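You operate a simulated robot arm through the tools that you are given. There is no shell and no other tool.

Carry out the task below with a simulated two-armed robot. There is one attempt and no reset: what you move stays moved.

Task
Pick up the bottle that says "site" from the top of the steel bench with one hand, pass it to the other hand and put it on the top of the service cart. Set down upright: bottle.

Only the result counts: the job must be done as asked and must still hold three seconds after the hand-in. Knocking over, shifting, dropping, spilling or breaking anything else fails it.

Robot
Two 7-joint arms with three-finger grippers on one trunk, on a base that moves. Base frame: it is fixed to the floor where the robot stands at the start and does not move with it; the origin is under the middle of the robot, x ahead of it, y to its left, z up; the surface under the hand at the start is at about z = 0.86. Lengths are in m, angles in rad, forces in N, time in s.
The left shoulder is at the start at [0.03, 0.124, 1.083], the right one opposite. With the tool pointing down near the work surface each hand reaches from about 0.1 to 0.78 m from the robot's upright axis, wherever it stands, measured 20 degrees to its own side. Places, roughly: top of the service cart [-0.1, -4.2, 0.8]. Payload 2.2 kg a hand.
The tool frame of a hand sits at the grasp point between the pads (the TCP): z along the fingers, y along the line on which they close. The tips reach 0.028 m beyond it. The gripper opens to 0.102 m; its body begins 0.071 m behind the TCP.
Orientation is told as [roll, pitch, yaw] about the base's x, y, z axes, in that order, counted from this pose: with the fingers straight down and closing along the base's y, the tool's x points along the base's -x, its y along +y and its z along -z.

Tools
- The arms move only by the tool jog_arm. It takes "left_moves", "right_moves" or both (then of equal length, played together; a hand with none holds still); each is a list of rows, each a list of 7 numbers: the shift along the base's x, y, z in units of 25 mm (1.0 is 25 mm), then the turn, a rotation vector about the base's x, y, z in units of 4 degrees (1.0 is 4 degrees), then the finger opening in m, from 0 to 0.102. In form: [[x, y, z, rx, ry, rz, jaw], ...]. A call has 1 to 20 rows; each row shifts and turns the commanded pose from where the row before left it. A call with a number of a shift or a turn outside -1 to 1 is refused whole. Each row takes 0.2 s and may step no farther than 0.05 m and 0.15 rad from the row before; otherwise, or with a gripper value out of range, the whole call is refused. Where a pose cannot be reached the arm comes as near as it can. A force on the tool above 40 N (or 10 N above the force at the start of the call, whichever is more), or a blocked arm, ends the call early, and 0.2 s more pass. The fingers move at their own pace (about 0.1436 m/s each) and stop on an object; they squeeze with about 40 N. The grip force told is the motor's: it shows also when the fingers shut on nothing. Time passes only in rows, and 0.2 s behind the last, so rows that do not move let the fingers close. The reply holds the time, the measured pose of the TCP, the force on the tool along the base axes, the opening and the grip force, in the units named above and with some noise, with the torque about the TCP (base axes, N m) and any sound that the robot's microphone picked up.
- Cameras (640 x 400 px; columns grow to the right, rows downward): "scene" is now at [0.0586, -0.0105, 1.8019]; the picture's right is [-0.08, -1.00, 0.00], its down [-0.78, 0.06, -0.62] and it looks along [0.62, -0.05, -0.78] (base axes); focal length 290 px, centre (320, 200). "left" rides on the left gripper at [0.072, 0.038, -0.086] in its tool frame; the picture's right is [-0.46, 0.89, 0.00], its down [-0.60, -0.32, -0.73] and it looks along [-0.65, -0.34, 0.68] (tool axes); focal length 256 px, centre (320, 200). "right" rides on the right gripper at [0.069, 0.044, -0.086] in its tool frame; the picture's right is [-0.53, 0.85, 0.00], its down [-0.58, -0.36, -0.73] and it looks along [-0.62, -0.39, 0.68] (tool axes); focal length 256 px, centre (320, 200). There is no depth. A picture from a camera that has moved, and an enlarged one, comes with that camera's place and axes in the base frame and with its lens. The place of the scene camera against the robot may be out by one fixed shift of up to 0.018 m in any direction.
- camera(camera): a new picture of that camera. No time passes.
- slide_trunk(by): moves the trunk up (or, below 0, down) by that many m; the arms and the scene camera ride with it, the base frame stays. It gives what a move gives, with no picture.
- roll_base(legs): drives the robot by 1 to 6 legs, each [ahead, left, turn to the left] in m, m and rad, along the robot's own axes; the way and the turn of a leg run together, so that a leg with both is an arc; at most 1.5 m and 3.142 rad a leg. The arms and the cameras ride along, it lands a little off, and it stops where it bumps. It gives what a move gives.
- aim_head(pan, tilt): turns the head with the scene camera to pan (to the left, within 2.496 rad either way) and tilt (down, from -0.506 to 1.204), counted from straight ahead of the robot. It gives what a move gives.
- inspect(camera, box): a new picture of the part [left, top, right, bottom] of that camera's present view, enlarged. No time passes.
- job_done(): hands the job in; it is judged then, once.

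Places have to be worked out from the pictures, the camera data and where the tool is seen. Open the grippers and draw the arms clear of the work before you hand the job in, unless the task says otherwise.

The tools are called after "Call:" as a command line: name --argument value ..., lists and objects as JSON in quotes. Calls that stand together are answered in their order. jog_arm: Moves the arms, as the interface text tells. Its arguments: {"type":"object","properties":{"left_moves":{"type":"array","items":{"type":"array","items":{"type":"number"}}},"right_moves":{"type":"array","items":{"type":"array","items":{"type":"number"}}}},"required":[]} The other tools are called the same way: slide_trunk (by) moves the trunk up or down; roll_base (legs) drives the base; aim_head (pan, tilt) turns the head that bears the scene camera; camera (camera) takes a picture; inspect (camera, box) takes an enlarged picture of a part of a camera's view; job_done () hands the job in.

At the start:

```text
time: 0.0
left_position: [0.4673, 0.1621, 1.1362]
left_tool_rot: [0.001, 0.001, 0.0]
left_force: [0.6, -0.1, 0.8]
left_wrist_torque: [0.01, -0.01, -0.02]
left_finger_gap: 0.102
left_grasp_force: 0.1
right_position: [0.4346, -0.2361, 1.1855]
right_tool_rot: [0.0, 0.0, 0.0]
right_force: [0.6, -0.5, -0.9]
right_wrist_torque: [0.0, -0.03, -0.01]
right_finger_gap: 0.1022
right_grasp_force: 0.0
trunk travel left (down, up): [-0.325, 0.215]
robot x, y, heading: [-0.002, 0.0024, 0.002]
head pan, tilt (commanded): [-0.077, 0.899]
```

scene: 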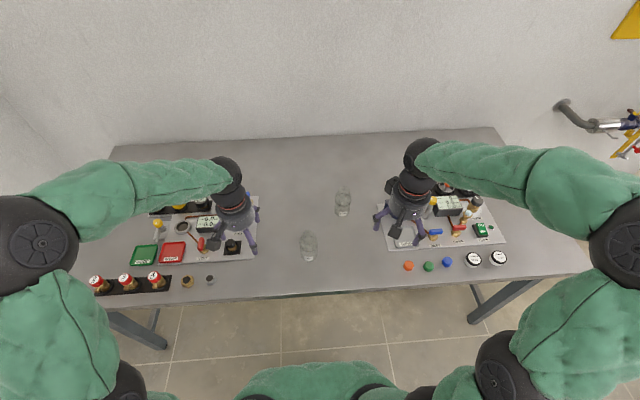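
right: 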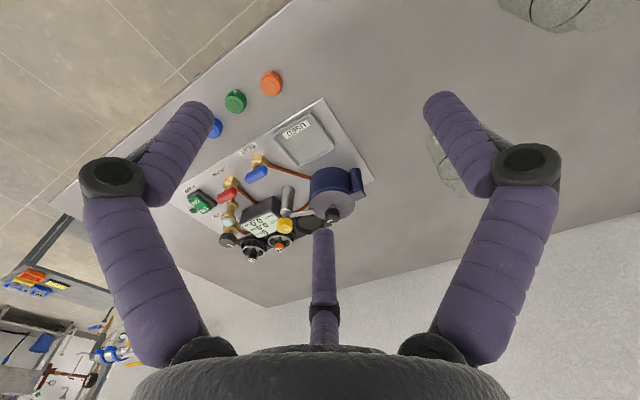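
left: 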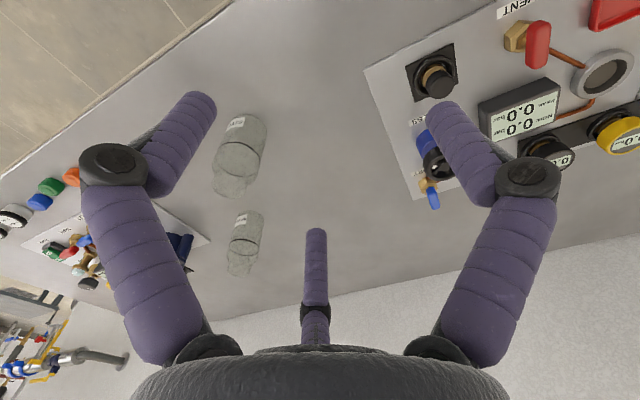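

I see two clear bottles near the middle of the bench; I'll enlarge them to read their labels.

Call:
inspect --camera "scene" --box '[280, 170, 370, 280]'

Call:
inspect --camera "left" --box '[190, 100, 290, 290]'

```text
3.64 times, centred on (325, 225) of scene
camera zoom: at [0.0586, -0.0105, 1.8019], right [-0.08, -1.0, 0.0], down [-0.78, 0.06, -0.62], along [0.62, -0.05, -0.78], focal length 1054 px, centre (302, 109)
```

zoom: 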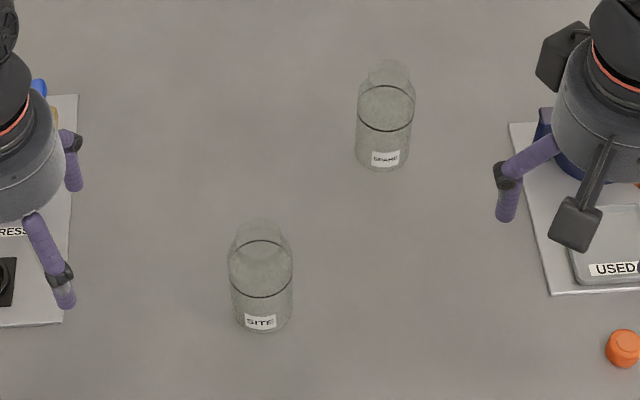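

```text
2.11 times, centred on (240, 195) of left
camera zoom: at [0.3934, 0.1991, 1.2236], right [0.46, 0.89, 0.0], down [0.6, -0.32, 0.73], along [0.65, -0.34, -0.68], focal length 539 px, centre (488, 210)
```

zoom: 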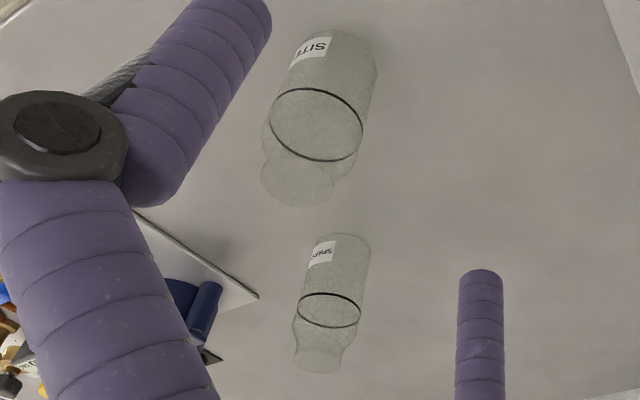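

The nearer, left bottle reads "SITE", at about [0.54, -0.01] on the bench, roughly 0.15 tall and 0.06 wide. I'll enlarge views of the hands to see how the fingers are laid out.

Call:
inspect --camera "scene" --box '[190, 150, 280, 260]'

Call:
inspect --camera "scene" --box '[360, 140, 460, 260]'

Call:
inspect --camera "scene" --box '[290, 220, 330, 270]'

```text
3.64 times, centred on (235, 205) of scene
camera zoom: at [0.0586, -0.0105, 1.8019], right [-0.08, -1.0, 0.0], down [-0.78, 0.06, -0.62], along [0.62, -0.05, -0.78], focal length 1054 px, centre (629, 182)
```

zoom: 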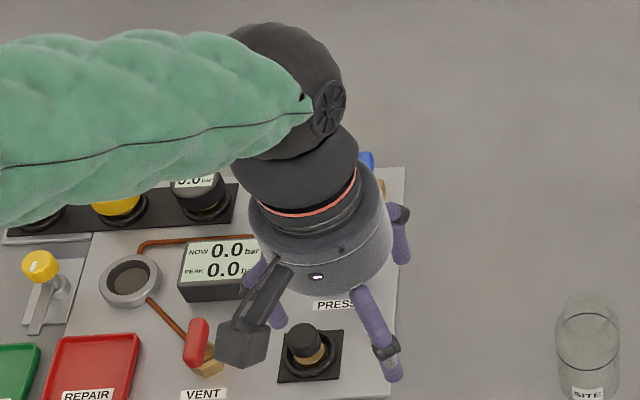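

```text
3.33 times, centred on (410, 200) of scene
camera zoom: at [0.0586, -0.0105, 1.8019], right [-0.08, -1.0, 0.0], down [-0.78, 0.06, -0.62], along [0.62, -0.05, -0.78], focal length 966 px, centre (20, 200)
```

zoom: 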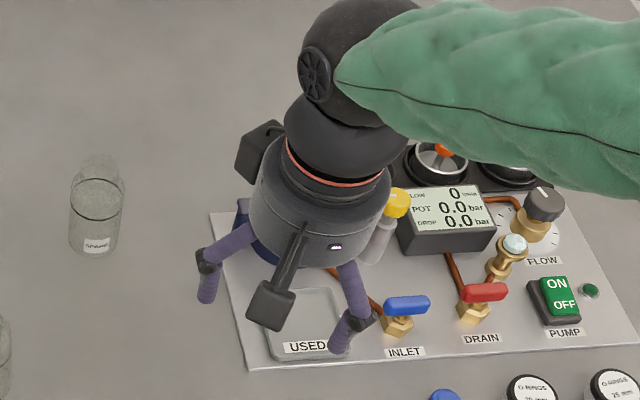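

```text
8.00 times, centred on (310, 245) of scene
camera zoom: at [0.0586, -0.0105, 1.8019], right [-0.08, -1.0, 0.0], down [-0.78, 0.06, -0.62], along [0.62, -0.05, -0.78], focal length 2319 px, centre (400, -160)
```

zoom: 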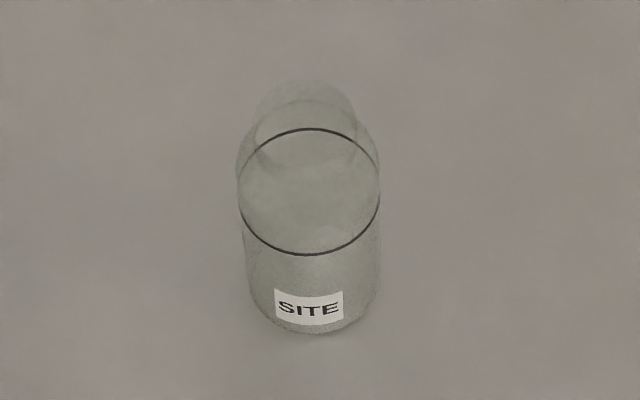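

Each hand seems to have a thumb on tool +y and two fingers spread along tool x. I'll partly close the right hand in free air to see how wide the two fingers stand at the bottle's width (~0.06).

Call:
jog_arm --right_moves '[[0, 0, 0, 0, 0, 0, 0.06], [0, 0, 0, 0, 0, 0, 0.06], [0, 0, 0, 0, 0, 0, 0.06]]'

Call:
camera --camera "right"

Call:
camera --camera "scene"

```text
time: 0.8
left_position: [0.4668, 0.161, 1.1373]
left_tool_rot: [0.0, 0.001, 0.001]
left_force: [0.2, 0.0, 0.2]
left_wrist_torque: [-0.04, 0.03, 0.01]
left_finger_gap: 0.1021
left_grasp_force: 0.1
right_position: [0.4339, -0.2356, 1.1856]
right_tool_rot: [0.001, -0.001, 0.0]
right_force: [0.2, 0.5, 0.3]
right_wrist_torque: [0.02, -0.01, -0.03]
right_finger_gap: 0.0598
right_grasp_force: 0.2
trunk travel left (down, up): [-0.325, 0.215]
robot x, y, heading: [-0.0024, 0.0039, -0.004]
head pan, tilt (commanded): [-0.077, 0.899]
```

```text
taken
camera right: at [0.3646, -0.192, 1.2718], right [0.53, 0.85, 0.0], down [0.58, -0.36, 0.73], along [0.62, -0.39, -0.68], focal length 256 px, centre (320, 200)
```

right: 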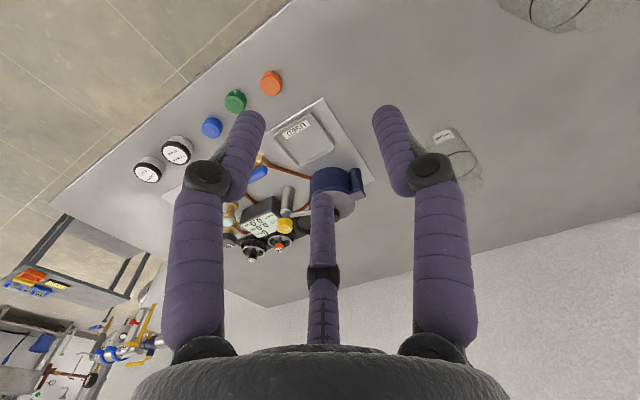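

```text
taken
camera scene: at [0.0587, -0.0105, 1.8019], right [-0.08, -1.0, 0.0], down [-0.78, 0.06, -0.62], along [0.62, -0.05, -0.78], focal length 290 px, centre (320, 200)
```

scene: 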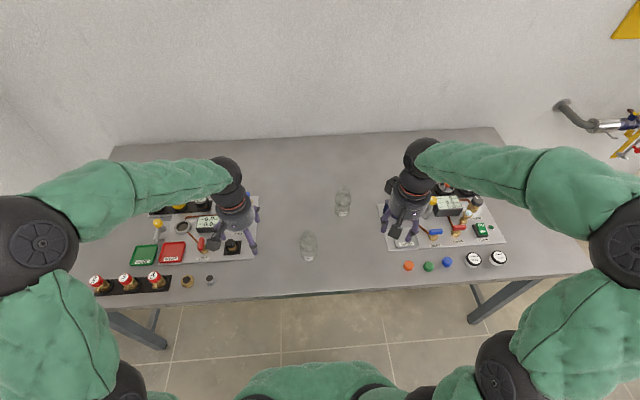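

At a 0.06 gap the fingers form a 3-jaw chuck: the thumb is at tool y≈+0.04 and the two fingers at x≈±0.033, y≈-0.02. Before choosing grips I'll turn the head right to see the cart.

Call:
aim_head --pan -1.57 --tilt 0.35

Call:
camera --camera "scene"

```text
time: 2.4
left_position: [0.4677, 0.1618, 1.1367]
left_tool_rot: [0.0, 0.0, -0.001]
left_force: [0.3, 0.9, -0.3]
left_wrist_torque: [0.01, 0.0, 0.0]
left_finger_gap: 0.1019
left_grasp_force: 0.0
right_position: [0.4348, -0.236, 1.1856]
right_tool_rot: [0.0, -0.001, -0.001]
right_force: [-0.4, 0.0, 0.8]
right_wrist_torque: [0.03, -0.01, -0.02]
right_finger_gap: 0.0599
right_grasp_force: 0.1
trunk travel left (down, up): [-0.325, 0.215]
robot x, y, heading: [0.0024, 0.0009, 0.003]
head pan, tilt (commanded): [-1.571, 0.351]
```

```text
taken
camera scene: at [-0.0166, -0.0977, 1.8493], right [-1.0, 0.0, 0.0], down [0.0, 0.34, -0.94], along [0.0, -0.94, -0.34], focal length 290 px, centre (320, 200)
```

scene: 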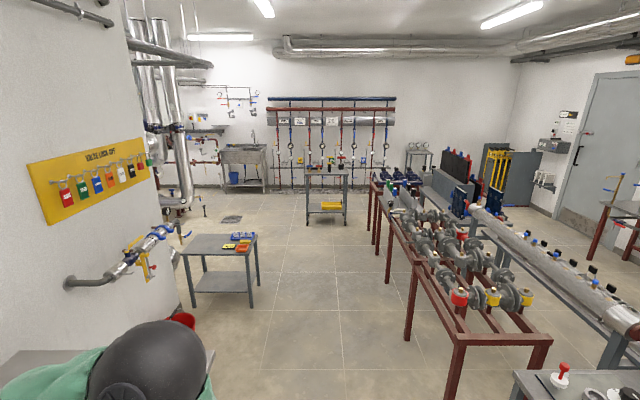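

Call:
inspect --camera "scene" --box '[160, 140, 400, 310]'

Call:
inspect --camera "scene" --box '[280, 140, 380, 230]'

```text
2.35 times, centred on (280, 225) of scene
camera zoom: at [-0.0166, -0.0977, 1.8493], right [-1.0, 0.0, 0.0], down [0.0, 0.34, -0.94], along [0.0, -0.94, -0.34], focal length 682 px, centre (414, 141)
```

zoom: 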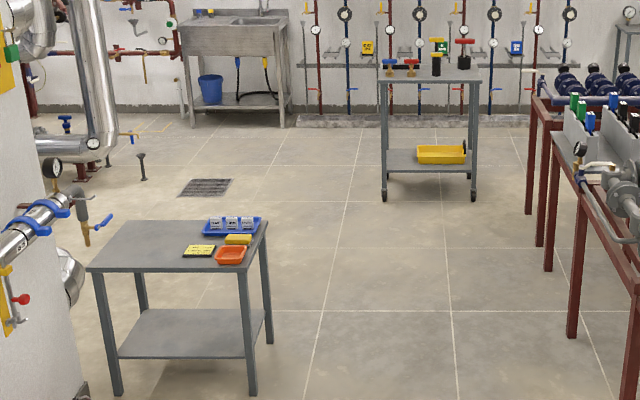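

```text
4.44 times, centred on (330, 185) of scene
camera zoom: at [-0.0166, -0.0977, 1.8493], right [-1.0, 0.0, 0.0], down [0.0, 0.34, -0.94], along [0.0, -0.94, -0.34], focal length 1288 px, centre (276, 267)
```

zoom: 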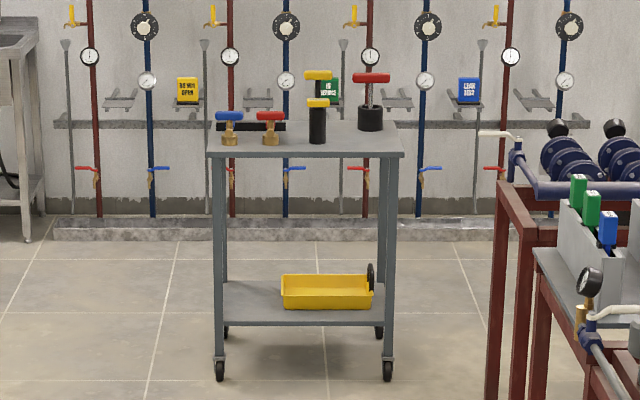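

The service cart is the wheeled table at about x -0.4..0.2, y -4.0..-4.43, and its front right looks free. Since the grip is a chuck, I plan a tilted left-hand pinch of the bottle body, then a right-hand grip from above on the cap. I'll turn the head back, open the right hand, and roll the left hand 45° so its fingers point down and right.

Call:
aim_head --pan -0.077 --tilt 0.899

Call:
jog_arm --left_moves '[[0.25, 0, 0, -0.9375, 0, 0, 0.102], [0.25, 0, 0, -0.9375, 0, 0, 0.102], [0.25, 0, 0, -0.9375, 0, 0, 0.102], [0.25, 0, 0, -0.9375, 0, 0, 0.102], [0.25, 0, 0, -0.9375, 0, 0, 0.102], [0.25, 0, 0, -0.9375, 0, 0, 0.102], [0.25, 0, 0, -0.9375, 0, 0, 0.102], [0.25, 0, 0, -0.9375, 0, 0, 0.102], [0.25, 0, 0, -0.9375, 0, 0, 0.102], [0.25, 0, 0, -0.9375, 0, 0, 0.102], [0.25, 0, 0, -0.9375, 0, 0, 0.102], [0.25, 0, 0, -0.9375, 0, 0, 0.102], [0, 0, 0, 0, 0, 0, 0.102]]'

Call:
camera --camera "left"

Call:
camera --camera "scene"

```text
time: 4.0
left_position: [0.4671, 0.1615, 1.1372]
left_tool_rot: [0.002, 0.0, -0.001]
left_force: [0.0, 0.1, 0.0]
left_wrist_torque: [0.01, 0.01, 0.01]
left_finger_gap: 0.1019
left_grasp_force: 0.1
right_position: [0.4349, -0.2368, 1.1861]
right_tool_rot: [0.0, 0.002, -0.001]
right_force: [-0.5, -1.1, -0.1]
right_wrist_torque: [-0.02, 0.01, -0.02]
right_finger_gap: 0.0598
right_grasp_force: 0.0
trunk travel left (down, up): [-0.325, 0.215]
robot x, y, heading: [-0.0, 0.0003, -0.004]
head pan, tilt (commanded): [-0.077, 0.899]
```

```text
time: 6.8
left_position: [0.5414, 0.1625, 1.1366]
left_tool_rot: [-0.788, 0.0, -0.001]
left_force: [-0.4, 0.4, 0.0]
left_wrist_torque: [-0.04, -0.03, -0.01]
left_finger_gap: 0.1018
left_grasp_force: 0.0
right_position: [0.434, -0.2354, 1.187]
right_tool_rot: [0.0, 0.0, 0.0]
right_force: [0.2, -0.2, 0.0]
right_wrist_torque: [-0.05, 0.01, -0.03]
right_finger_gap: 0.0601
right_grasp_force: 0.1
trunk travel left (down, up): [-0.325, 0.215]
robot x, y, heading: [-0.0027, 0.0002, -0.003]
head pan, tilt (commanded): [-0.077, 0.899]
```

```text
taken
camera left: at [0.4676, 0.2491, 1.1714], right [0.47, 0.63, -0.63], down [0.6, 0.29, 0.74], along [0.65, -0.72, -0.24], focal length 256 px, centre (320, 200)
```

left: 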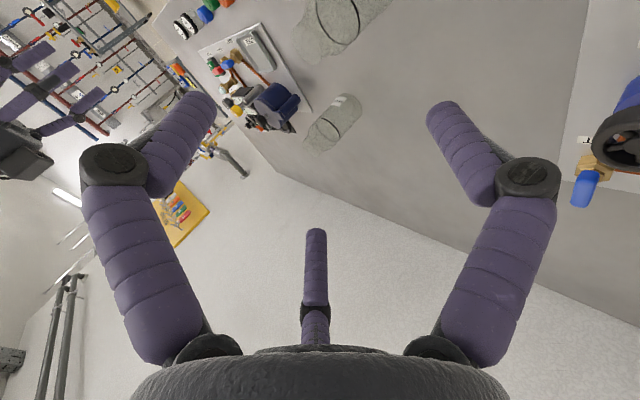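

```text
taken
camera scene: at [0.0583, -0.0107, 1.8019], right [-0.08, -1.0, 0.0], down [-0.78, 0.06, -0.62], along [0.62, -0.05, -0.78], focal length 290 px, centre (320, 200)
```

scene: 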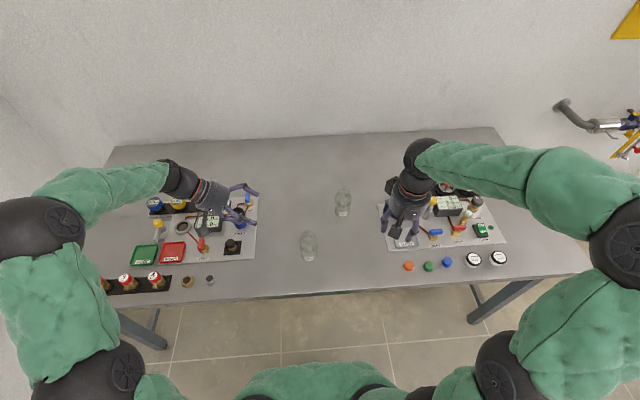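

The left hand is rolled 45° as commanded and its wrist stays clear of the panel. Next I'll take it to a pre-grasp point up and to the left of the bottle and look at the bottle from close by.

Call:
jog_arm --left_moves '[[0, -0.2, -0.8, 0, 0, 0, 0.102], [0, -0.2, -0.8, 0, 0, 0, 0.102], [0, -0.2, -0.8, 0, 0, 0, 0.102], [0, -0.2, -0.8, 0, 0, 0, 0.102], [0, -0.2, -0.8, 0, 0, 0, 0.102], [0, 0, 0, 0, 0, 0, 0.102]]' --right_moves '[[0, 0, 0, 0, 0, 0, 0.102], [0, 0, 0, 0, 0, 0, 0.102], [0, 0, 0, 0, 0, 0, 0.102], [0, 0, 0, 0, 0, 0, 0.102], [0, 0, 0, 0, 0, 0, 0.102], [0, 0, 0, 0, 0, 0, 0.102]]'

Call:
camera --camera "left"

Call:
camera --camera "scene"

```text
time: 8.2
left_position: [0.542, 0.1367, 1.0366]
left_tool_rot: [-0.786, 0.0, -0.001]
left_force: [-0.4, 0.2, 0.8]
left_wrist_torque: [0.02, 0.0, -0.01]
left_finger_gap: 0.102
left_grasp_force: 0.0
right_position: [0.4328, -0.2363, 1.1863]
right_tool_rot: [-0.002, 0.0, 0.001]
right_force: [0.1, -1.1, -0.5]
right_wrist_torque: [-0.01, -0.03, -0.03]
right_finger_gap: 0.102
right_grasp_force: 0.1
trunk travel left (down, up): [-0.325, 0.215]
robot x, y, heading: [-0.0002, -0.0007, -0.002]
head pan, tilt (commanded): [-0.077, 0.899]
```

```text
taken
camera left: at [0.4684, 0.2239, 1.0718], right [0.47, 0.63, -0.63], down [0.6, 0.29, 0.74], along [0.65, -0.72, -0.24], focal length 256 px, centre (320, 200)
```

left: 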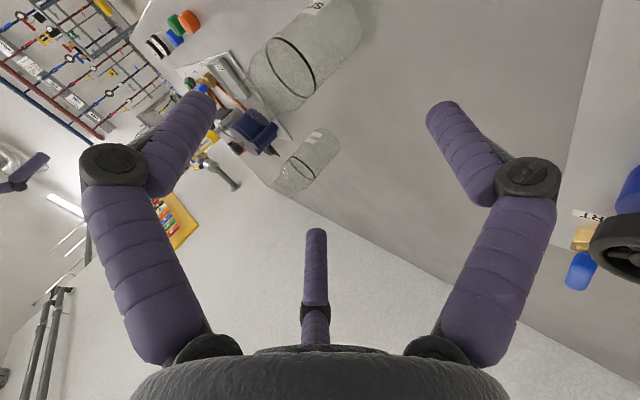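

```text
taken
camera scene: at [0.0583, -0.0104, 1.8019], right [-0.08, -1.0, 0.0], down [-0.78, 0.06, -0.62], along [0.62, -0.05, -0.78], focal length 290 px, centre (320, 200)
```

scene: 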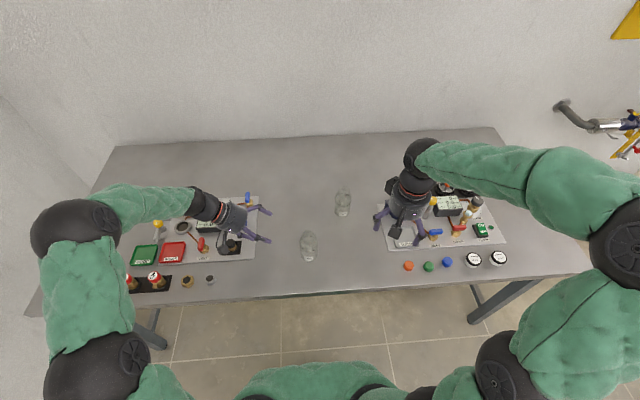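

Call:
inspect --camera "left" --box '[220, 0, 400, 200]'

Call:
inspect --camera "scene" --box '[20, 150, 330, 320]'

```text
2.00 times, centred on (310, 100) of left
camera zoom: at [0.4684, 0.2239, 1.0718], right [0.47, 0.63, -0.63], down [0.6, 0.29, 0.74], along [0.65, -0.72, -0.24], focal length 512 px, centre (340, 400)
```

zoom: 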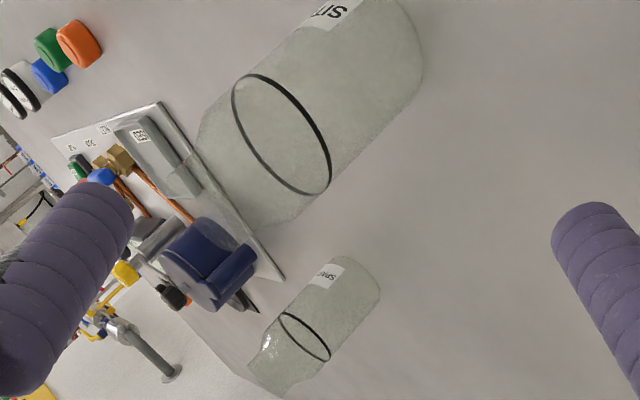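

```text
2.06 times, centred on (175, 235) of scene
camera zoom: at [0.0583, -0.0104, 1.8019], right [-0.08, -1.0, 0.0], down [-0.78, 0.06, -0.62], along [0.62, -0.05, -0.78], focal length 598 px, centre (619, 128)
```

zoom: 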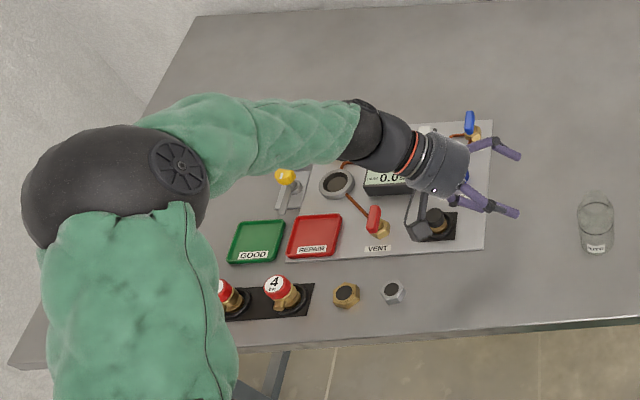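

Call:
inspect --camera "left" --box '[270, 120, 350, 200]'

Call:
inspect --camera "left" --box '[240, 0, 380, 125]'

Call:
inspect --camera "right" --box '[400, 0, 640, 230]'

```text
5.00 times, centred on (310, 160) of left
camera zoom: at [0.4684, 0.2239, 1.0718], right [0.47, 0.63, -0.63], down [0.6, 0.29, 0.74], along [0.65, -0.72, -0.24], focal length 1280 px, centre (370, 400)
```

zoom: 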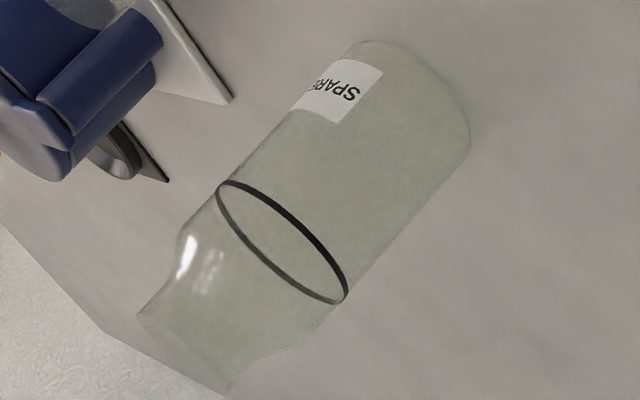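

```text
3.20 times, centred on (310, 62) of left
camera zoom: at [0.4684, 0.2239, 1.0718], right [0.47, 0.63, -0.63], down [0.6, 0.29, 0.74], along [0.65, -0.72, -0.24], focal length 819 px, centre (352, 640)
```

zoom: 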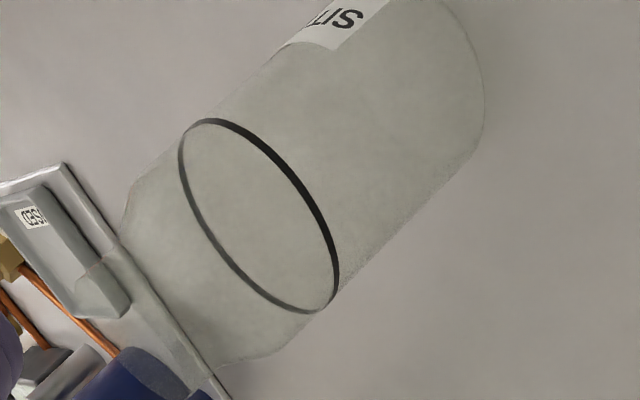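

```text
1.74 times, centred on (520, 115) of right
camera zoom: at [0.3643, -0.1921, 1.272], right [0.53, 0.85, 0.0], down [0.58, -0.36, 0.73], along [0.62, -0.39, -0.68], focal length 445 px, centre (-28, 348)
```

zoom: 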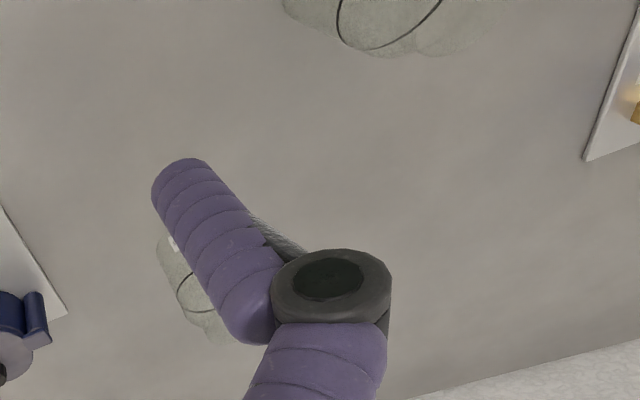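

From two left-camera views I place the SITE bottle axis at about (0.538, -0.005), with its ring at z≈0.94, radius 0.03 and top near z≈0.997. I'll lower the left hand to a side pre-grasp at the final height with a 0.095 opening, still well left of the bottle.

Call:
jog_arm --left_moves '[[-0.032, -0.21, -0.72, 0, 0, 0, 0.095], [-0.032, -0.21, -0.72, 0, 0, 0, 0.095], [-0.032, -0.21, -0.72, 0, 0, 0, 0.095], [-0.032, -0.21, -0.72, 0, 0, 0, 0.095], [-0.032, -0.21, -0.72, 0, 0, 0, 0.095], [0, 0, 0, 0, 0, 0, 0.095]]'

Call:
camera --camera "left"

Call:
camera --camera "scene"

```text
time: 9.6
left_position: [0.5366, 0.1104, 0.9446]
left_tool_rot: [-0.786, -0.002, -0.001]
left_force: [0.8, 0.3, -0.6]
left_wrist_torque: [-0.02, 0.0, 0.01]
left_finger_gap: 0.095
left_grasp_force: 0.1
right_position: [0.4334, -0.2365, 1.186]
right_tool_rot: [-0.001, 0.0, 0.0]
right_force: [-0.2, 0.1, 0.4]
right_wrist_torque: [0.02, 0.01, 0.01]
right_finger_gap: 0.1022
right_grasp_force: 0.0
trunk travel left (down, up): [-0.325, 0.215]
robot x, y, heading: [0.0034, 0.0034, 0.001]
head pan, tilt (commanded): [-0.077, 0.899]
```

```text
taken
camera left: at [0.4638, 0.1978, 0.981], right [0.46, 0.63, -0.63], down [0.6, 0.29, 0.74], along [0.65, -0.72, -0.24], focal length 256 px, centre (320, 200)
```

left: 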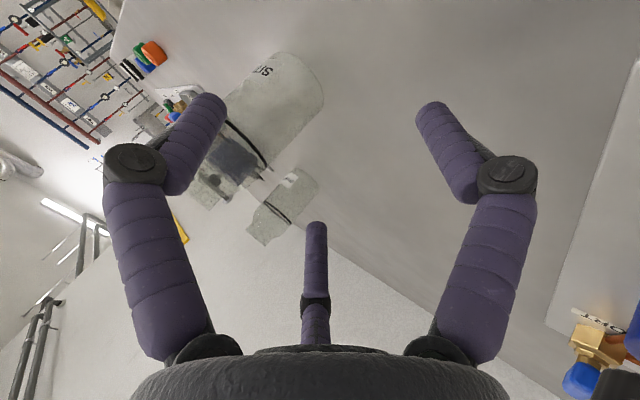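

```text
taken
camera scene: at [0.0584, -0.0104, 1.8019], right [-0.08, -1.0, 0.0], down [-0.78, 0.06, -0.62], along [0.62, -0.05, -0.78], focal length 290 px, centre (320, 200)
```

scene: 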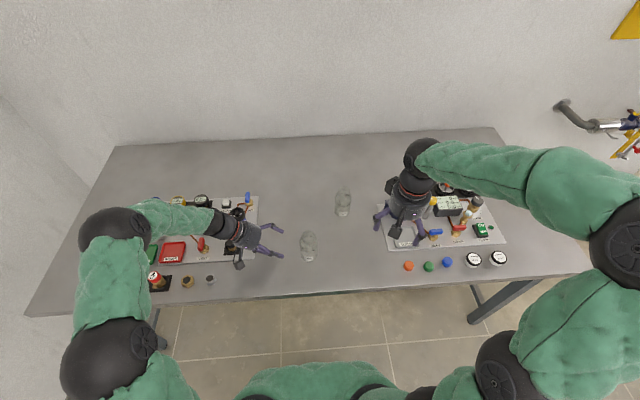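

Call:
inspect --camera "left" --box '[170, 30, 350, 220]'

Call:
inspect --camera "scene" --box '[200, 190, 340, 280]'

```text
2.11 times, centred on (260, 125) of left
camera zoom: at [0.4638, 0.1978, 0.981], right [0.46, 0.63, -0.63], down [0.6, 0.29, 0.74], along [0.65, -0.72, -0.24], focal length 539 px, centre (446, 358)
```

zoom: 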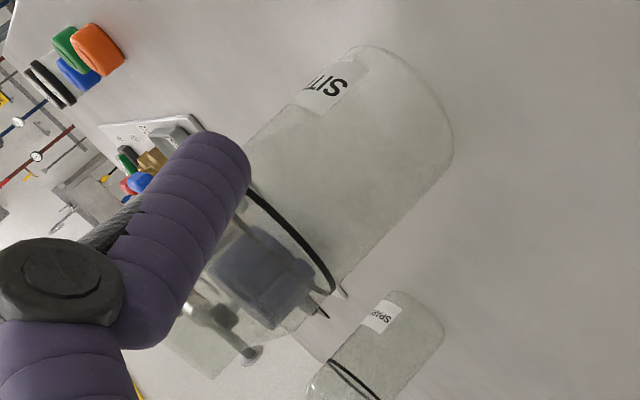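

```text
4.44 times, centred on (270, 235) of scene
camera zoom: at [0.0584, -0.0104, 1.8019], right [-0.08, -1.0, 0.0], down [-0.78, 0.06, -0.62], along [0.62, -0.05, -0.78], focal length 1288 px, centre (542, 44)
```

zoom: 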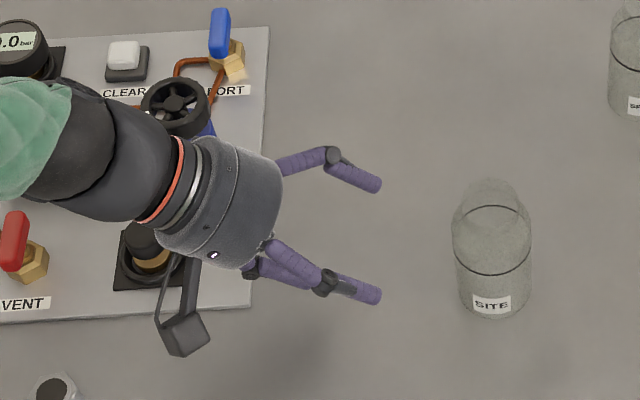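

Left-camera bearings and the scene view agree on the bottle at about (0.539, -0.008), and the two upper fingers are centred on it in x. I'll come in partway and lower slightly, then check clearance.

Call:
jog_arm --left_moves '[[0.03, -0.6, -0.13, 0, 0, 0, 0.095], [0.03, -0.6, -0.13, 0, 0, 0, 0.095], [0, -0.6, -0.13, 0, 0, 0, 0.095], [0, -0.6, -0.13, 0, 0, 0, 0.095], [0, 0, 0, 0, 0, 0, 0.095]]'

Call:
inspect --camera "left" --box '[160, 40, 480, 280]'

Call:
inspect --camera "scene" --box '[230, 200, 350, 280]'

```text
time: 10.8
left_position: [0.5396, 0.0508, 0.9336]
left_tool_rot: [-0.785, 0.0, -0.001]
left_force: [0.2, -0.6, 0.3]
left_wrist_torque: [-0.02, -0.02, 0.04]
left_finger_gap: 0.095
left_grasp_force: 0.1
right_position: [0.4342, -0.2361, 1.1865]
right_tool_rot: [0.001, 0.001, 0.001]
right_force: [0.0, -0.4, 0.2]
right_wrist_torque: [-0.01, 0.02, 0.02]
right_finger_gap: 0.102
right_grasp_force: 0.1
trunk travel left (down, up): [-0.325, 0.215]
robot x, y, heading: [0.0009, 0.0003, -0.002]
head pan, tilt (commanded): [-0.077, 0.899]
```

```text
1.67 times, centred on (320, 160) of left
camera zoom: at [0.4655, 0.1376, 0.9683], right [0.46, 0.63, -0.63], down [0.6, 0.29, 0.74], along [0.65, -0.72, -0.24], focal length 427 px, centre (320, 267)
```

zoom: 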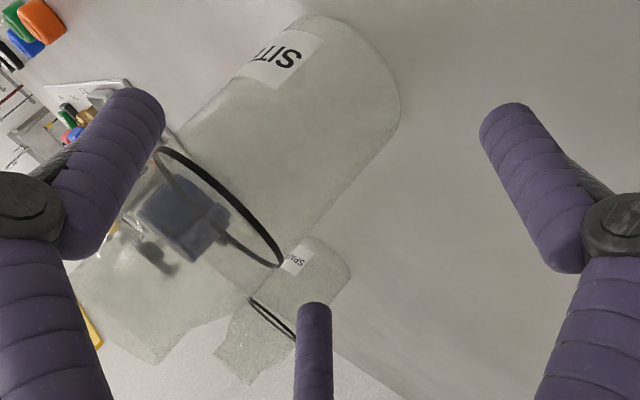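

```text
5.00 times, centred on (290, 240) of scene
camera zoom: at [0.0586, -0.0101, 1.8019], right [-0.08, -1.0, 0.0], down [-0.78, 0.06, -0.62], along [0.62, -0.05, -0.78], focal length 1449 px, centre (470, 0)
```

zoom: 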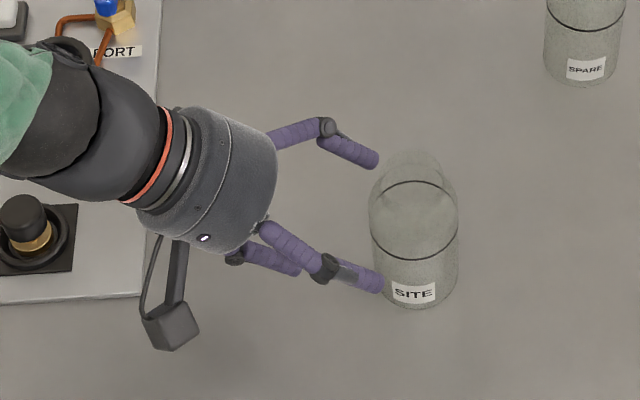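

Calibrating the scene camera against the finger tips (it is shifted about 17 mm), I put the bottle axis at (0.539, -0.0105). The fingers are centred with about 10 mm clearance each side, so I'll advance 31 mm so they straddle the body.

Call:
jog_arm --left_moves '[[0, -0.4, 0, 0, 0, 0, 0.095], [0, -0.4, 0, 0, 0, 0, 0.095], [0, -0.44, 0, 0, 0, 0, 0.095], [0, 0, 0, 0, 0, 0, 0.095]]'

Call:
inspect --camera "left" --box '[160, 0, 480, 240]'

Call:
inspect --camera "scene" --box '[250, 200, 350, 280]'

```text
time: 11.8
left_position: [0.5377, 0.0208, 0.9328]
left_tool_rot: [-0.786, 0.0, 0.0]
left_force: [-0.3, 0.1, 0.4]
left_wrist_torque: [-0.01, 0.01, 0.02]
left_finger_gap: 0.0953
left_grasp_force: 0.0
right_position: [0.4337, -0.2351, 1.1853]
right_tool_rot: [0.0, -0.001, 0.002]
right_force: [-0.4, -1.1, -0.3]
right_wrist_torque: [-0.01, 0.0, 0.01]
right_finger_gap: 0.1021
right_grasp_force: 0.1
trunk travel left (down, up): [-0.325, 0.215]
robot x, y, heading: [0.0018, 0.0, 0.001]
head pan, tilt (commanded): [-0.077, 0.899]
```

```text
1.67 times, centred on (320, 120) of left
camera zoom: at [0.4654, 0.1071, 0.9685], right [0.46, 0.63, -0.63], down [0.6, 0.29, 0.74], along [0.65, -0.72, -0.24], focal length 427 px, centre (320, 333)
```

zoom: 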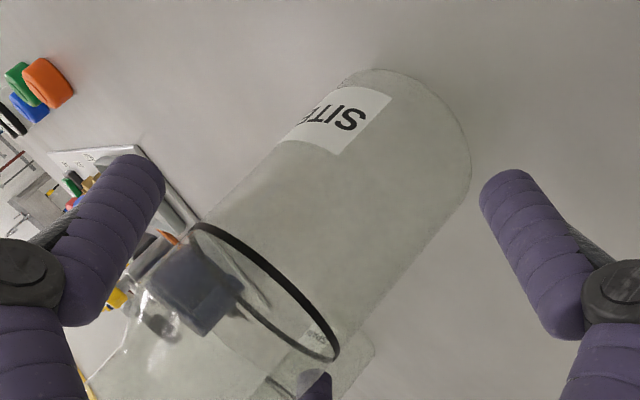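

```text
5.00 times, centred on (300, 240) of scene
camera zoom: at [0.0587, -0.0101, 1.8019], right [-0.08, -1.0, 0.0], down [-0.78, 0.06, -0.62], along [0.62, -0.05, -0.78], focal length 1449 px, centre (420, 0)
```

zoom: 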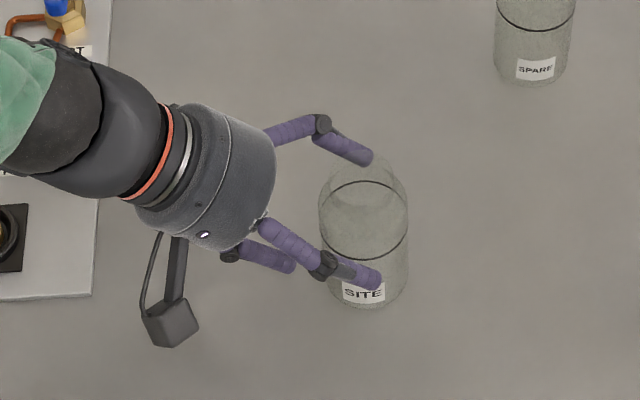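

The bottle hasn't moved; the finger tips flank it symmetrically and sit just past its axis. I'll close slowly to 0.066 and see where the fingers stop.

Call:
jog_arm --left_moves '[[0, 0, 0, 0, 0, 0, 0.085], [0, 0, 0, 0, 0, 0, 0.08], [0, 0, 0, 0, 0, 0, 0.076], [0, 0, 0, 0, 0, 0, 0.073], [0, 0, 0, 0, 0, 0, 0.07], [0, 0, 0, 0, 0, 0, 0.068], [0, 0, 0, 0, 0, 0, 0.066], [0, 0, 0, 0, 0, 0, 0.066]]'

Call:
inspect --camera "left" --box '[160, 0, 480, 240]'

Call:
inspect --camera "scene" --box '[250, 200, 350, 280]'

```text
time: 13.6
left_position: [0.5394, 0.0199, 0.9336]
left_tool_rot: [-0.785, 0.0, 0.0]
left_force: [0.4, -0.4, 0.7]
left_wrist_torque: [-0.05, -0.02, 0.03]
left_finger_gap: 0.0703
left_grasp_force: 3.8
right_position: [0.4347, -0.2371, 1.1857]
right_tool_rot: [0.0, 0.0, -0.001]
right_force: [-0.2, 0.5, -0.7]
right_wrist_torque: [-0.01, 0.03, 0.0]
right_finger_gap: 0.1019
right_grasp_force: 0.1
trunk travel left (down, up): [-0.325, 0.215]
robot x, y, heading: [-0.0016, 0.0006, 0.001]
head pan, tilt (commanded): [-0.077, 0.899]
```

```text
1.67 times, centred on (320, 120) of left
camera zoom: at [0.4654, 0.107, 0.9687], right [0.46, 0.63, -0.63], down [0.6, 0.29, 0.74], along [0.65, -0.72, -0.24], focal length 427 px, centre (320, 333)
```

zoom: 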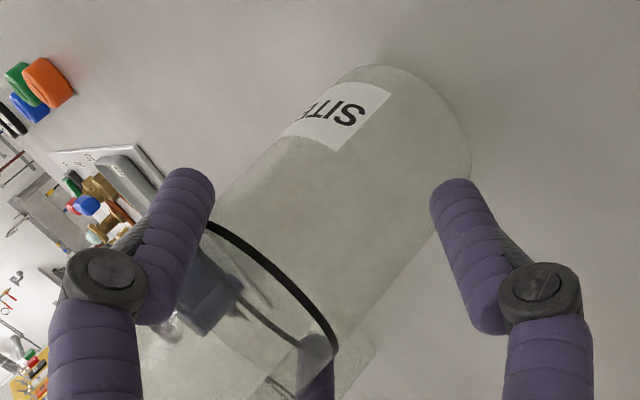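

```text
5.00 times, centred on (300, 240) of scene
camera zoom: at [0.0586, -0.0104, 1.8019], right [-0.08, -1.0, 0.0], down [-0.78, 0.06, -0.62], along [0.62, -0.05, -0.78], focal length 1449 px, centre (420, 0)
```

zoom: 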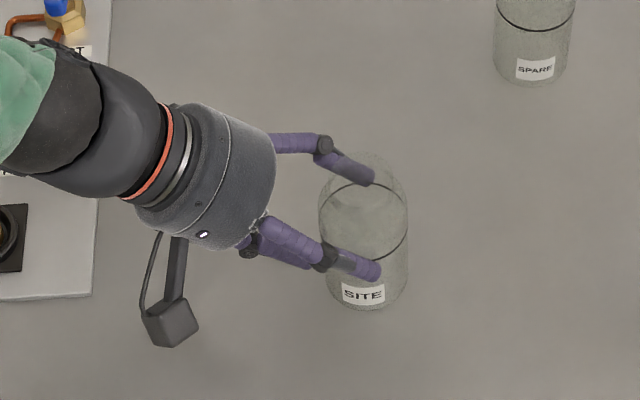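

The fingers touched at a gap of about 0.07 as predicted, and the bottle hasn't shifted. I'll tighten to 0.055, keeping the thumb just off the body.

Call:
jog_arm --left_moves '[[0, 0, 0, 0, 0, 0, 0.062], [0, 0, 0, 0, 0, 0, 0.058], [0, 0, 0, 0, 0, 0, 0.055], [0, 0, 0, 0, 0, 0, 0.055], [0, 0, 0, 0, 0, 0, 0.055]]'

Call:
inspect --camera "left" --box '[160, 0, 480, 240]'

Call:
inspect --camera "scene" --box '[250, 200, 350, 280]'

```text
time: 14.8
left_position: [0.5398, 0.0208, 0.9347]
left_tool_rot: [-0.786, 0.0, -0.001]
left_force: [2.1, -0.5, 5.0]
left_wrist_torque: [-0.13, -0.08, 0.06]
left_finger_gap: 0.0694
left_grasp_force: 10.9
right_position: [0.4334, -0.2354, 1.1868]
right_tool_rot: [0.001, -0.001, 0.0]
right_force: [0.0, 0.3, -0.1]
right_wrist_torque: [-0.01, -0.01, 0.01]
right_finger_gap: 0.1022
right_grasp_force: 0.1
trunk travel left (down, up): [-0.325, 0.215]
robot x, y, heading: [-0.0008, -0.0022, -0.002]
head pan, tilt (commanded): [-0.077, 0.899]
```

```text
1.67 times, centred on (320, 120) of left
camera zoom: at [0.4654, 0.107, 0.9688], right [0.47, 0.63, -0.63], down [0.6, 0.29, 0.74], along [0.65, -0.72, -0.24], focal length 427 px, centre (320, 333)
```

zoom: 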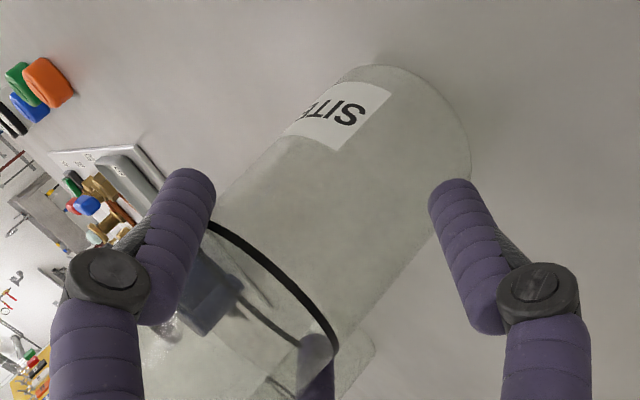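

```text
5.00 times, centred on (300, 240) of scene
camera zoom: at [0.0584, -0.0105, 1.8019], right [-0.08, -1.0, 0.0], down [-0.78, 0.06, -0.62], along [0.62, -0.05, -0.78], focal length 1449 px, centre (420, 0)
```

zoom: 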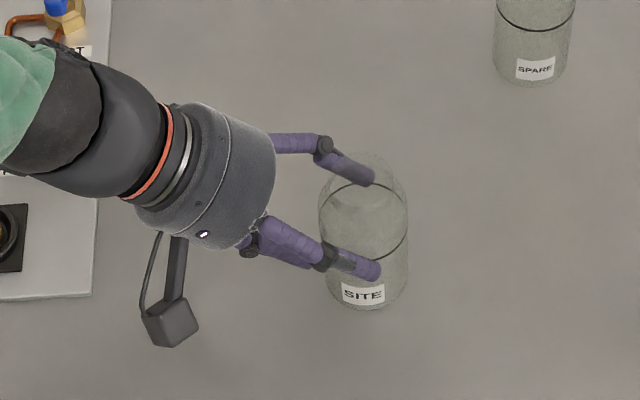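

All the fingers move as one: the thumb has stopped with them and is clear of the body, so the pinch is purely between the two fingers, at 10.9 N. I'll tighten more while lifting 12 mm and check that the bottle rises upright.

Call:
jog_arm --left_moves '[[0, 0, 0.04, 0, 0, 0, 0.05], [0, 0, 0.08, 0, 0, 0, 0.045], [0, 0, 0.08, 0, 0, 0, 0.04], [0, 0, 0.08, 0, 0, 0, 0.04], [0, 0, 0.1, 0, 0, 0, 0.04], [0, 0, 0.1, 0, 0, 0, 0.04], [0, 0, 0, 0, 0, 0, 0.04]]'

Call:
inspect --camera "left" --box '[160, 0, 480, 240]'

Call:
inspect --camera "scene" --box '[250, 200, 350, 280]'

```text
time: 16.4
left_position: [0.5382, 0.0199, 0.9464]
left_tool_rot: [-0.786, -0.001, 0.0]
left_force: [-0.1, -1.5, -0.9]
left_wrist_torque: [-0.02, -0.04, 0.0]
left_finger_gap: 0.0691
left_grasp_force: 21.6
right_position: [0.4329, -0.2362, 1.1864]
right_tool_rot: [0.0, -0.001, -0.001]
right_force: [0.7, 0.0, -0.1]
right_wrist_torque: [-0.02, -0.01, -0.01]
right_finger_gap: 0.102
right_grasp_force: 0.1
trunk travel left (down, up): [-0.325, 0.215]
robot x, y, heading: [-0.0011, -0.0011, 0.0]
head pan, tilt (commanded): [-0.077, 0.899]
```

```text
1.67 times, centred on (320, 120) of left
camera zoom: at [0.4646, 0.1067, 0.981], right [0.46, 0.63, -0.63], down [0.6, 0.29, 0.74], along [0.65, -0.72, -0.24], focal length 427 px, centre (320, 333)
```

zoom: 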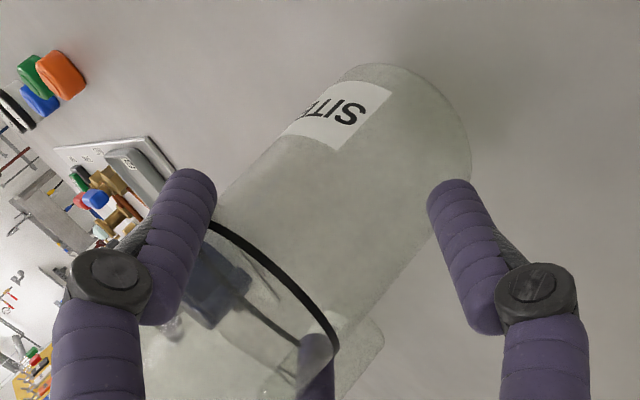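

```text
5.00 times, centred on (300, 240) of scene
camera zoom: at [0.0588, -0.0104, 1.8019], right [-0.08, -1.0, 0.0], down [-0.78, 0.06, -0.62], along [0.62, -0.05, -0.78], focal length 1449 px, centre (420, 0)
```

zoom: 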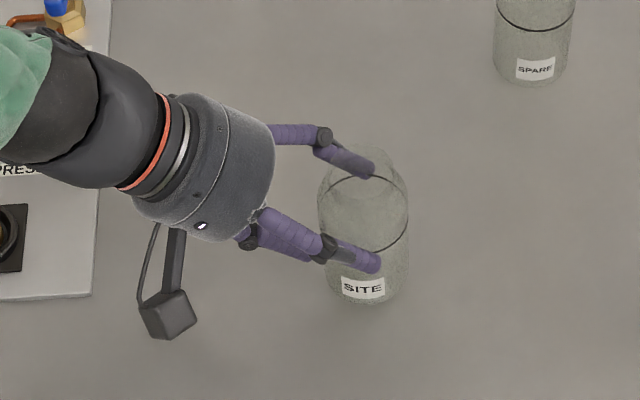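

The bottle rose with the hand and its picture in the left camera is unchanged, so there's no slip or tilt. I'll raise it about 0.13 and bring it back a little for the handover.

Call:
jog_arm --left_moves '[[-0.1, 0, 0.4, 0, 0, 0, 0.036], [-0.2, 0, 0.64, 0, 0, 0, 0.036], [-0.2, 0, 0.64, 0, 0, 0, 0.036], [-0.2, 0, 0.64, 0, 0, 0, 0.036], [-0.2, 0, 0.64, 0, 0, 0, 0.036], [-0.2, 0, 0.64, 0, 0, 0, 0.036], [-0.2, 0, 0.64, 0, 0, 0, 0.036], [-0.2, 0, 0.5, 0, 0, 0, 0.036], [-0.1, 0, 0.3, 0, 0, 0, 0.036], [0, 0, 0.1, 0, 0, 0, 0.036], [0, 0, 0, 0, 0, 0, 0.036]]'

Call:
camera --camera "left"

Call:
camera --camera "scene"

```text
time: 18.8
left_position: [0.4979, 0.0202, 1.0744]
left_tool_rot: [-0.786, 0.001, 0.001]
left_force: [-0.6, -0.4, -0.6]
left_wrist_torque: [0.0, 0.0, 0.03]
left_finger_gap: 0.069
left_grasp_force: 24.8
right_position: [0.4328, -0.2364, 1.1856]
right_tool_rot: [0.0, -0.001, -0.001]
right_force: [1.0, -0.4, -0.4]
right_wrist_torque: [0.0, -0.02, 0.02]
right_finger_gap: 0.102
right_grasp_force: 0.1
trunk travel left (down, up): [-0.325, 0.215]
robot x, y, heading: [0.0017, 0.0011, -0.001]
head pan, tilt (commanded): [-0.077, 0.899]
```

```text
taken
camera left: at [0.4247, 0.1068, 1.1098], right [0.46, 0.63, -0.63], down [0.6, 0.29, 0.74], along [0.65, -0.72, -0.24], focal length 256 px, centre (320, 200)
```

left: 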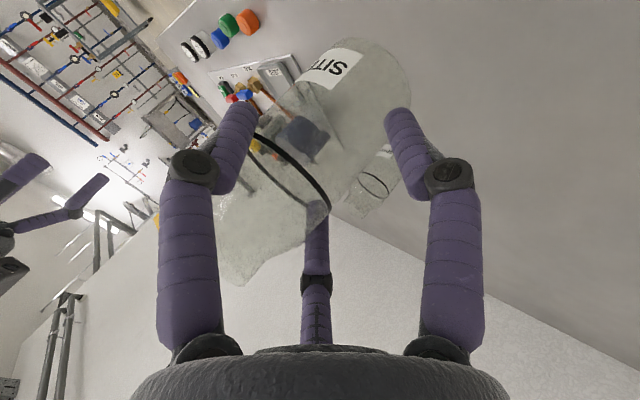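

```text
taken
camera scene: at [0.0587, -0.0104, 1.8019], right [-0.08, -1.0, 0.0], down [-0.78, 0.06, -0.62], along [0.62, -0.05, -0.78], focal length 290 px, centre (320, 200)
```

scene: 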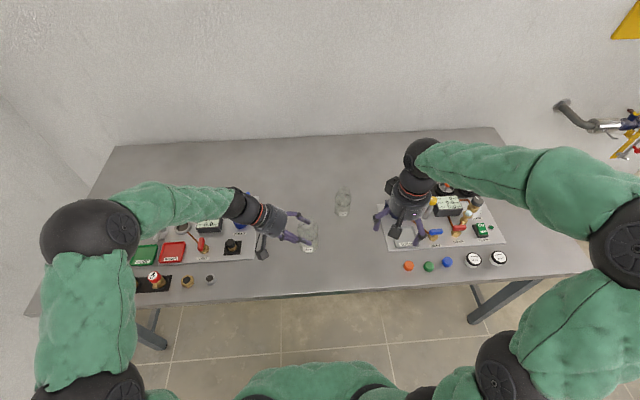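

The bottle is held at about (0.498, -0.010) with its base at z≈1.00 and top at z≈1.137. I'll enlarge it to check that it's upright before bringing the right hand over.

Call:
inspect --camera "scene" --box '[260, 190, 360, 270]'

Call:
inspect --camera "right" --box '[320, 0, 640, 200]'

```text
5.00 times, centred on (310, 230) of scene
camera zoom: at [0.0587, -0.0104, 1.8019], right [-0.08, -1.0, 0.0], down [-0.78, 0.06, -0.62], along [0.62, -0.05, -0.78], focal length 1449 px, centre (370, 50)
```

zoom: 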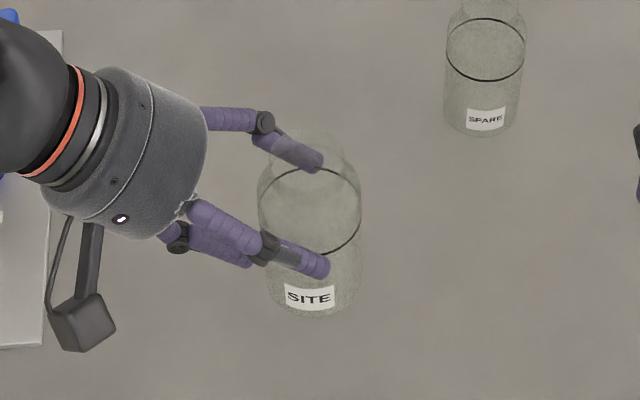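

```text
2.00 times, centred on (480, 100) of right
camera zoom: at [0.3646, -0.192, 1.2718], right [0.53, 0.85, 0.0], down [0.58, -0.36, 0.73], along [0.62, -0.39, -0.68], focal length 512 px, centre (0, 400)
```

zoom: 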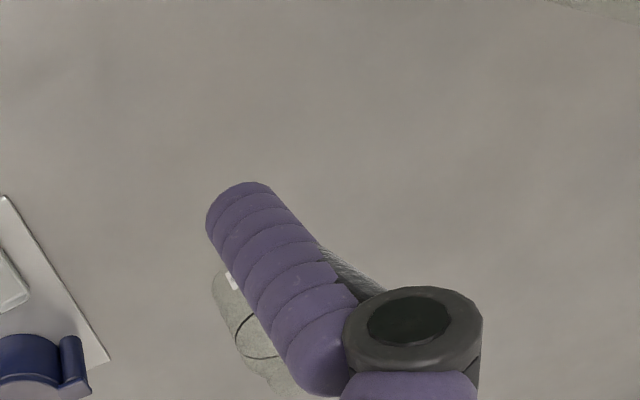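

The bottle is upright. I'll raise the right hand, yaw it +60° so two of its fingers straddle the side where the left hand is, and set its opening to 0.075.

Call:
jog_arm --right_moves '[[0, 0, 0.25, 0, 0, 1, 0.09], [0, 0, 0.25, 0, 0, 1, 0.075], [0, 0, 0.25, 0, 0, 1, 0.075], [0, 0, 0.25, 0, 0, 1, 0.075], [0, 0, 0.25, 0, 0, 1, 0.075], [0, 0, 0.25, 0, 0, 1, 0.075], [0, 0, 0.25, 0, 0, 1, 0.075], [0, 0, 0.25, 0, 0, 1, 0.075], [0, 0, 0.25, 0, 0, 1, 0.075], [0, 0, 0.25, 0, 0, 1, 0.075], [0, 0, 0.25, 0, 0, 1, 0.075], [0, 0, 0.25, 0, 0, 1, 0.075], [0, 0, 0, 0, 0, 1, 0.075], [0, 0, 0, 0, 0, 1, 0.075], [0, 0, 0, 0, 0, 1, 0.075], [0, 0, 0, 0, 0, 0, 0.075]]'

Call:
camera --camera "right"

Call:
camera --camera "scene"

```text
time: 22.2
left_position: [0.4982, 0.0201, 1.0743]
left_tool_rot: [-0.787, -0.001, 0.0]
left_force: [-0.9, 0.6, 0.1]
left_wrist_torque: [0.05, -0.01, -0.01]
left_finger_gap: 0.0691
left_grasp_force: 24.8
right_position: [0.4344, -0.2363, 1.2606]
right_tool_rot: [0.0, -0.001, 1.047]
right_force: [0.1, 0.1, 0.6]
right_wrist_torque: [-0.04, 0.03, -0.01]
right_finger_gap: 0.075
right_grasp_force: 0.0
trunk travel left (down, up): [-0.325, 0.215]
robot x, y, heading: [0.0013, -0.0017, -0.001]
head pan, tilt (commanded): [-0.077, 0.899]
```

```text
taken
camera right: at [0.3613, -0.2738, 1.3467], right [-0.47, 0.89, 0.0], down [0.6, 0.32, 0.73], along [0.65, 0.34, -0.68], focal length 256 px, centre (320, 200)
```

right: 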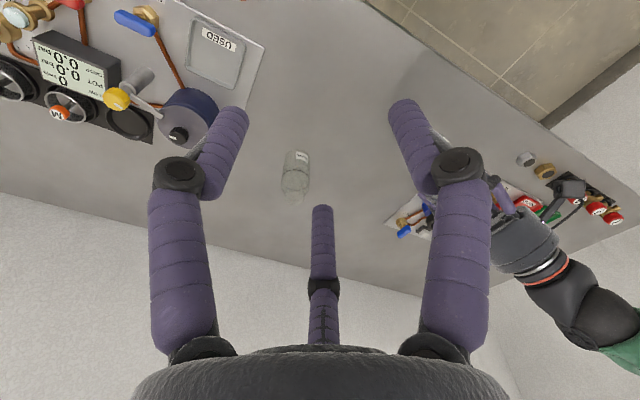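

```text
taken
camera scene: at [0.0587, -0.0104, 1.8019], right [-0.08, -1.0, 0.0], down [-0.78, 0.06, -0.62], along [0.62, -0.05, -0.78], focal length 290 px, centre (320, 200)
```

scene: 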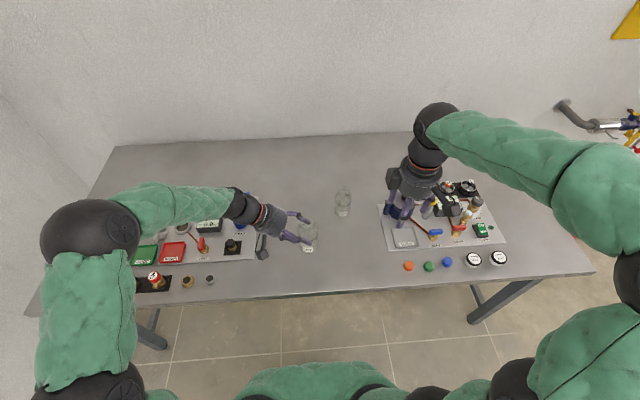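

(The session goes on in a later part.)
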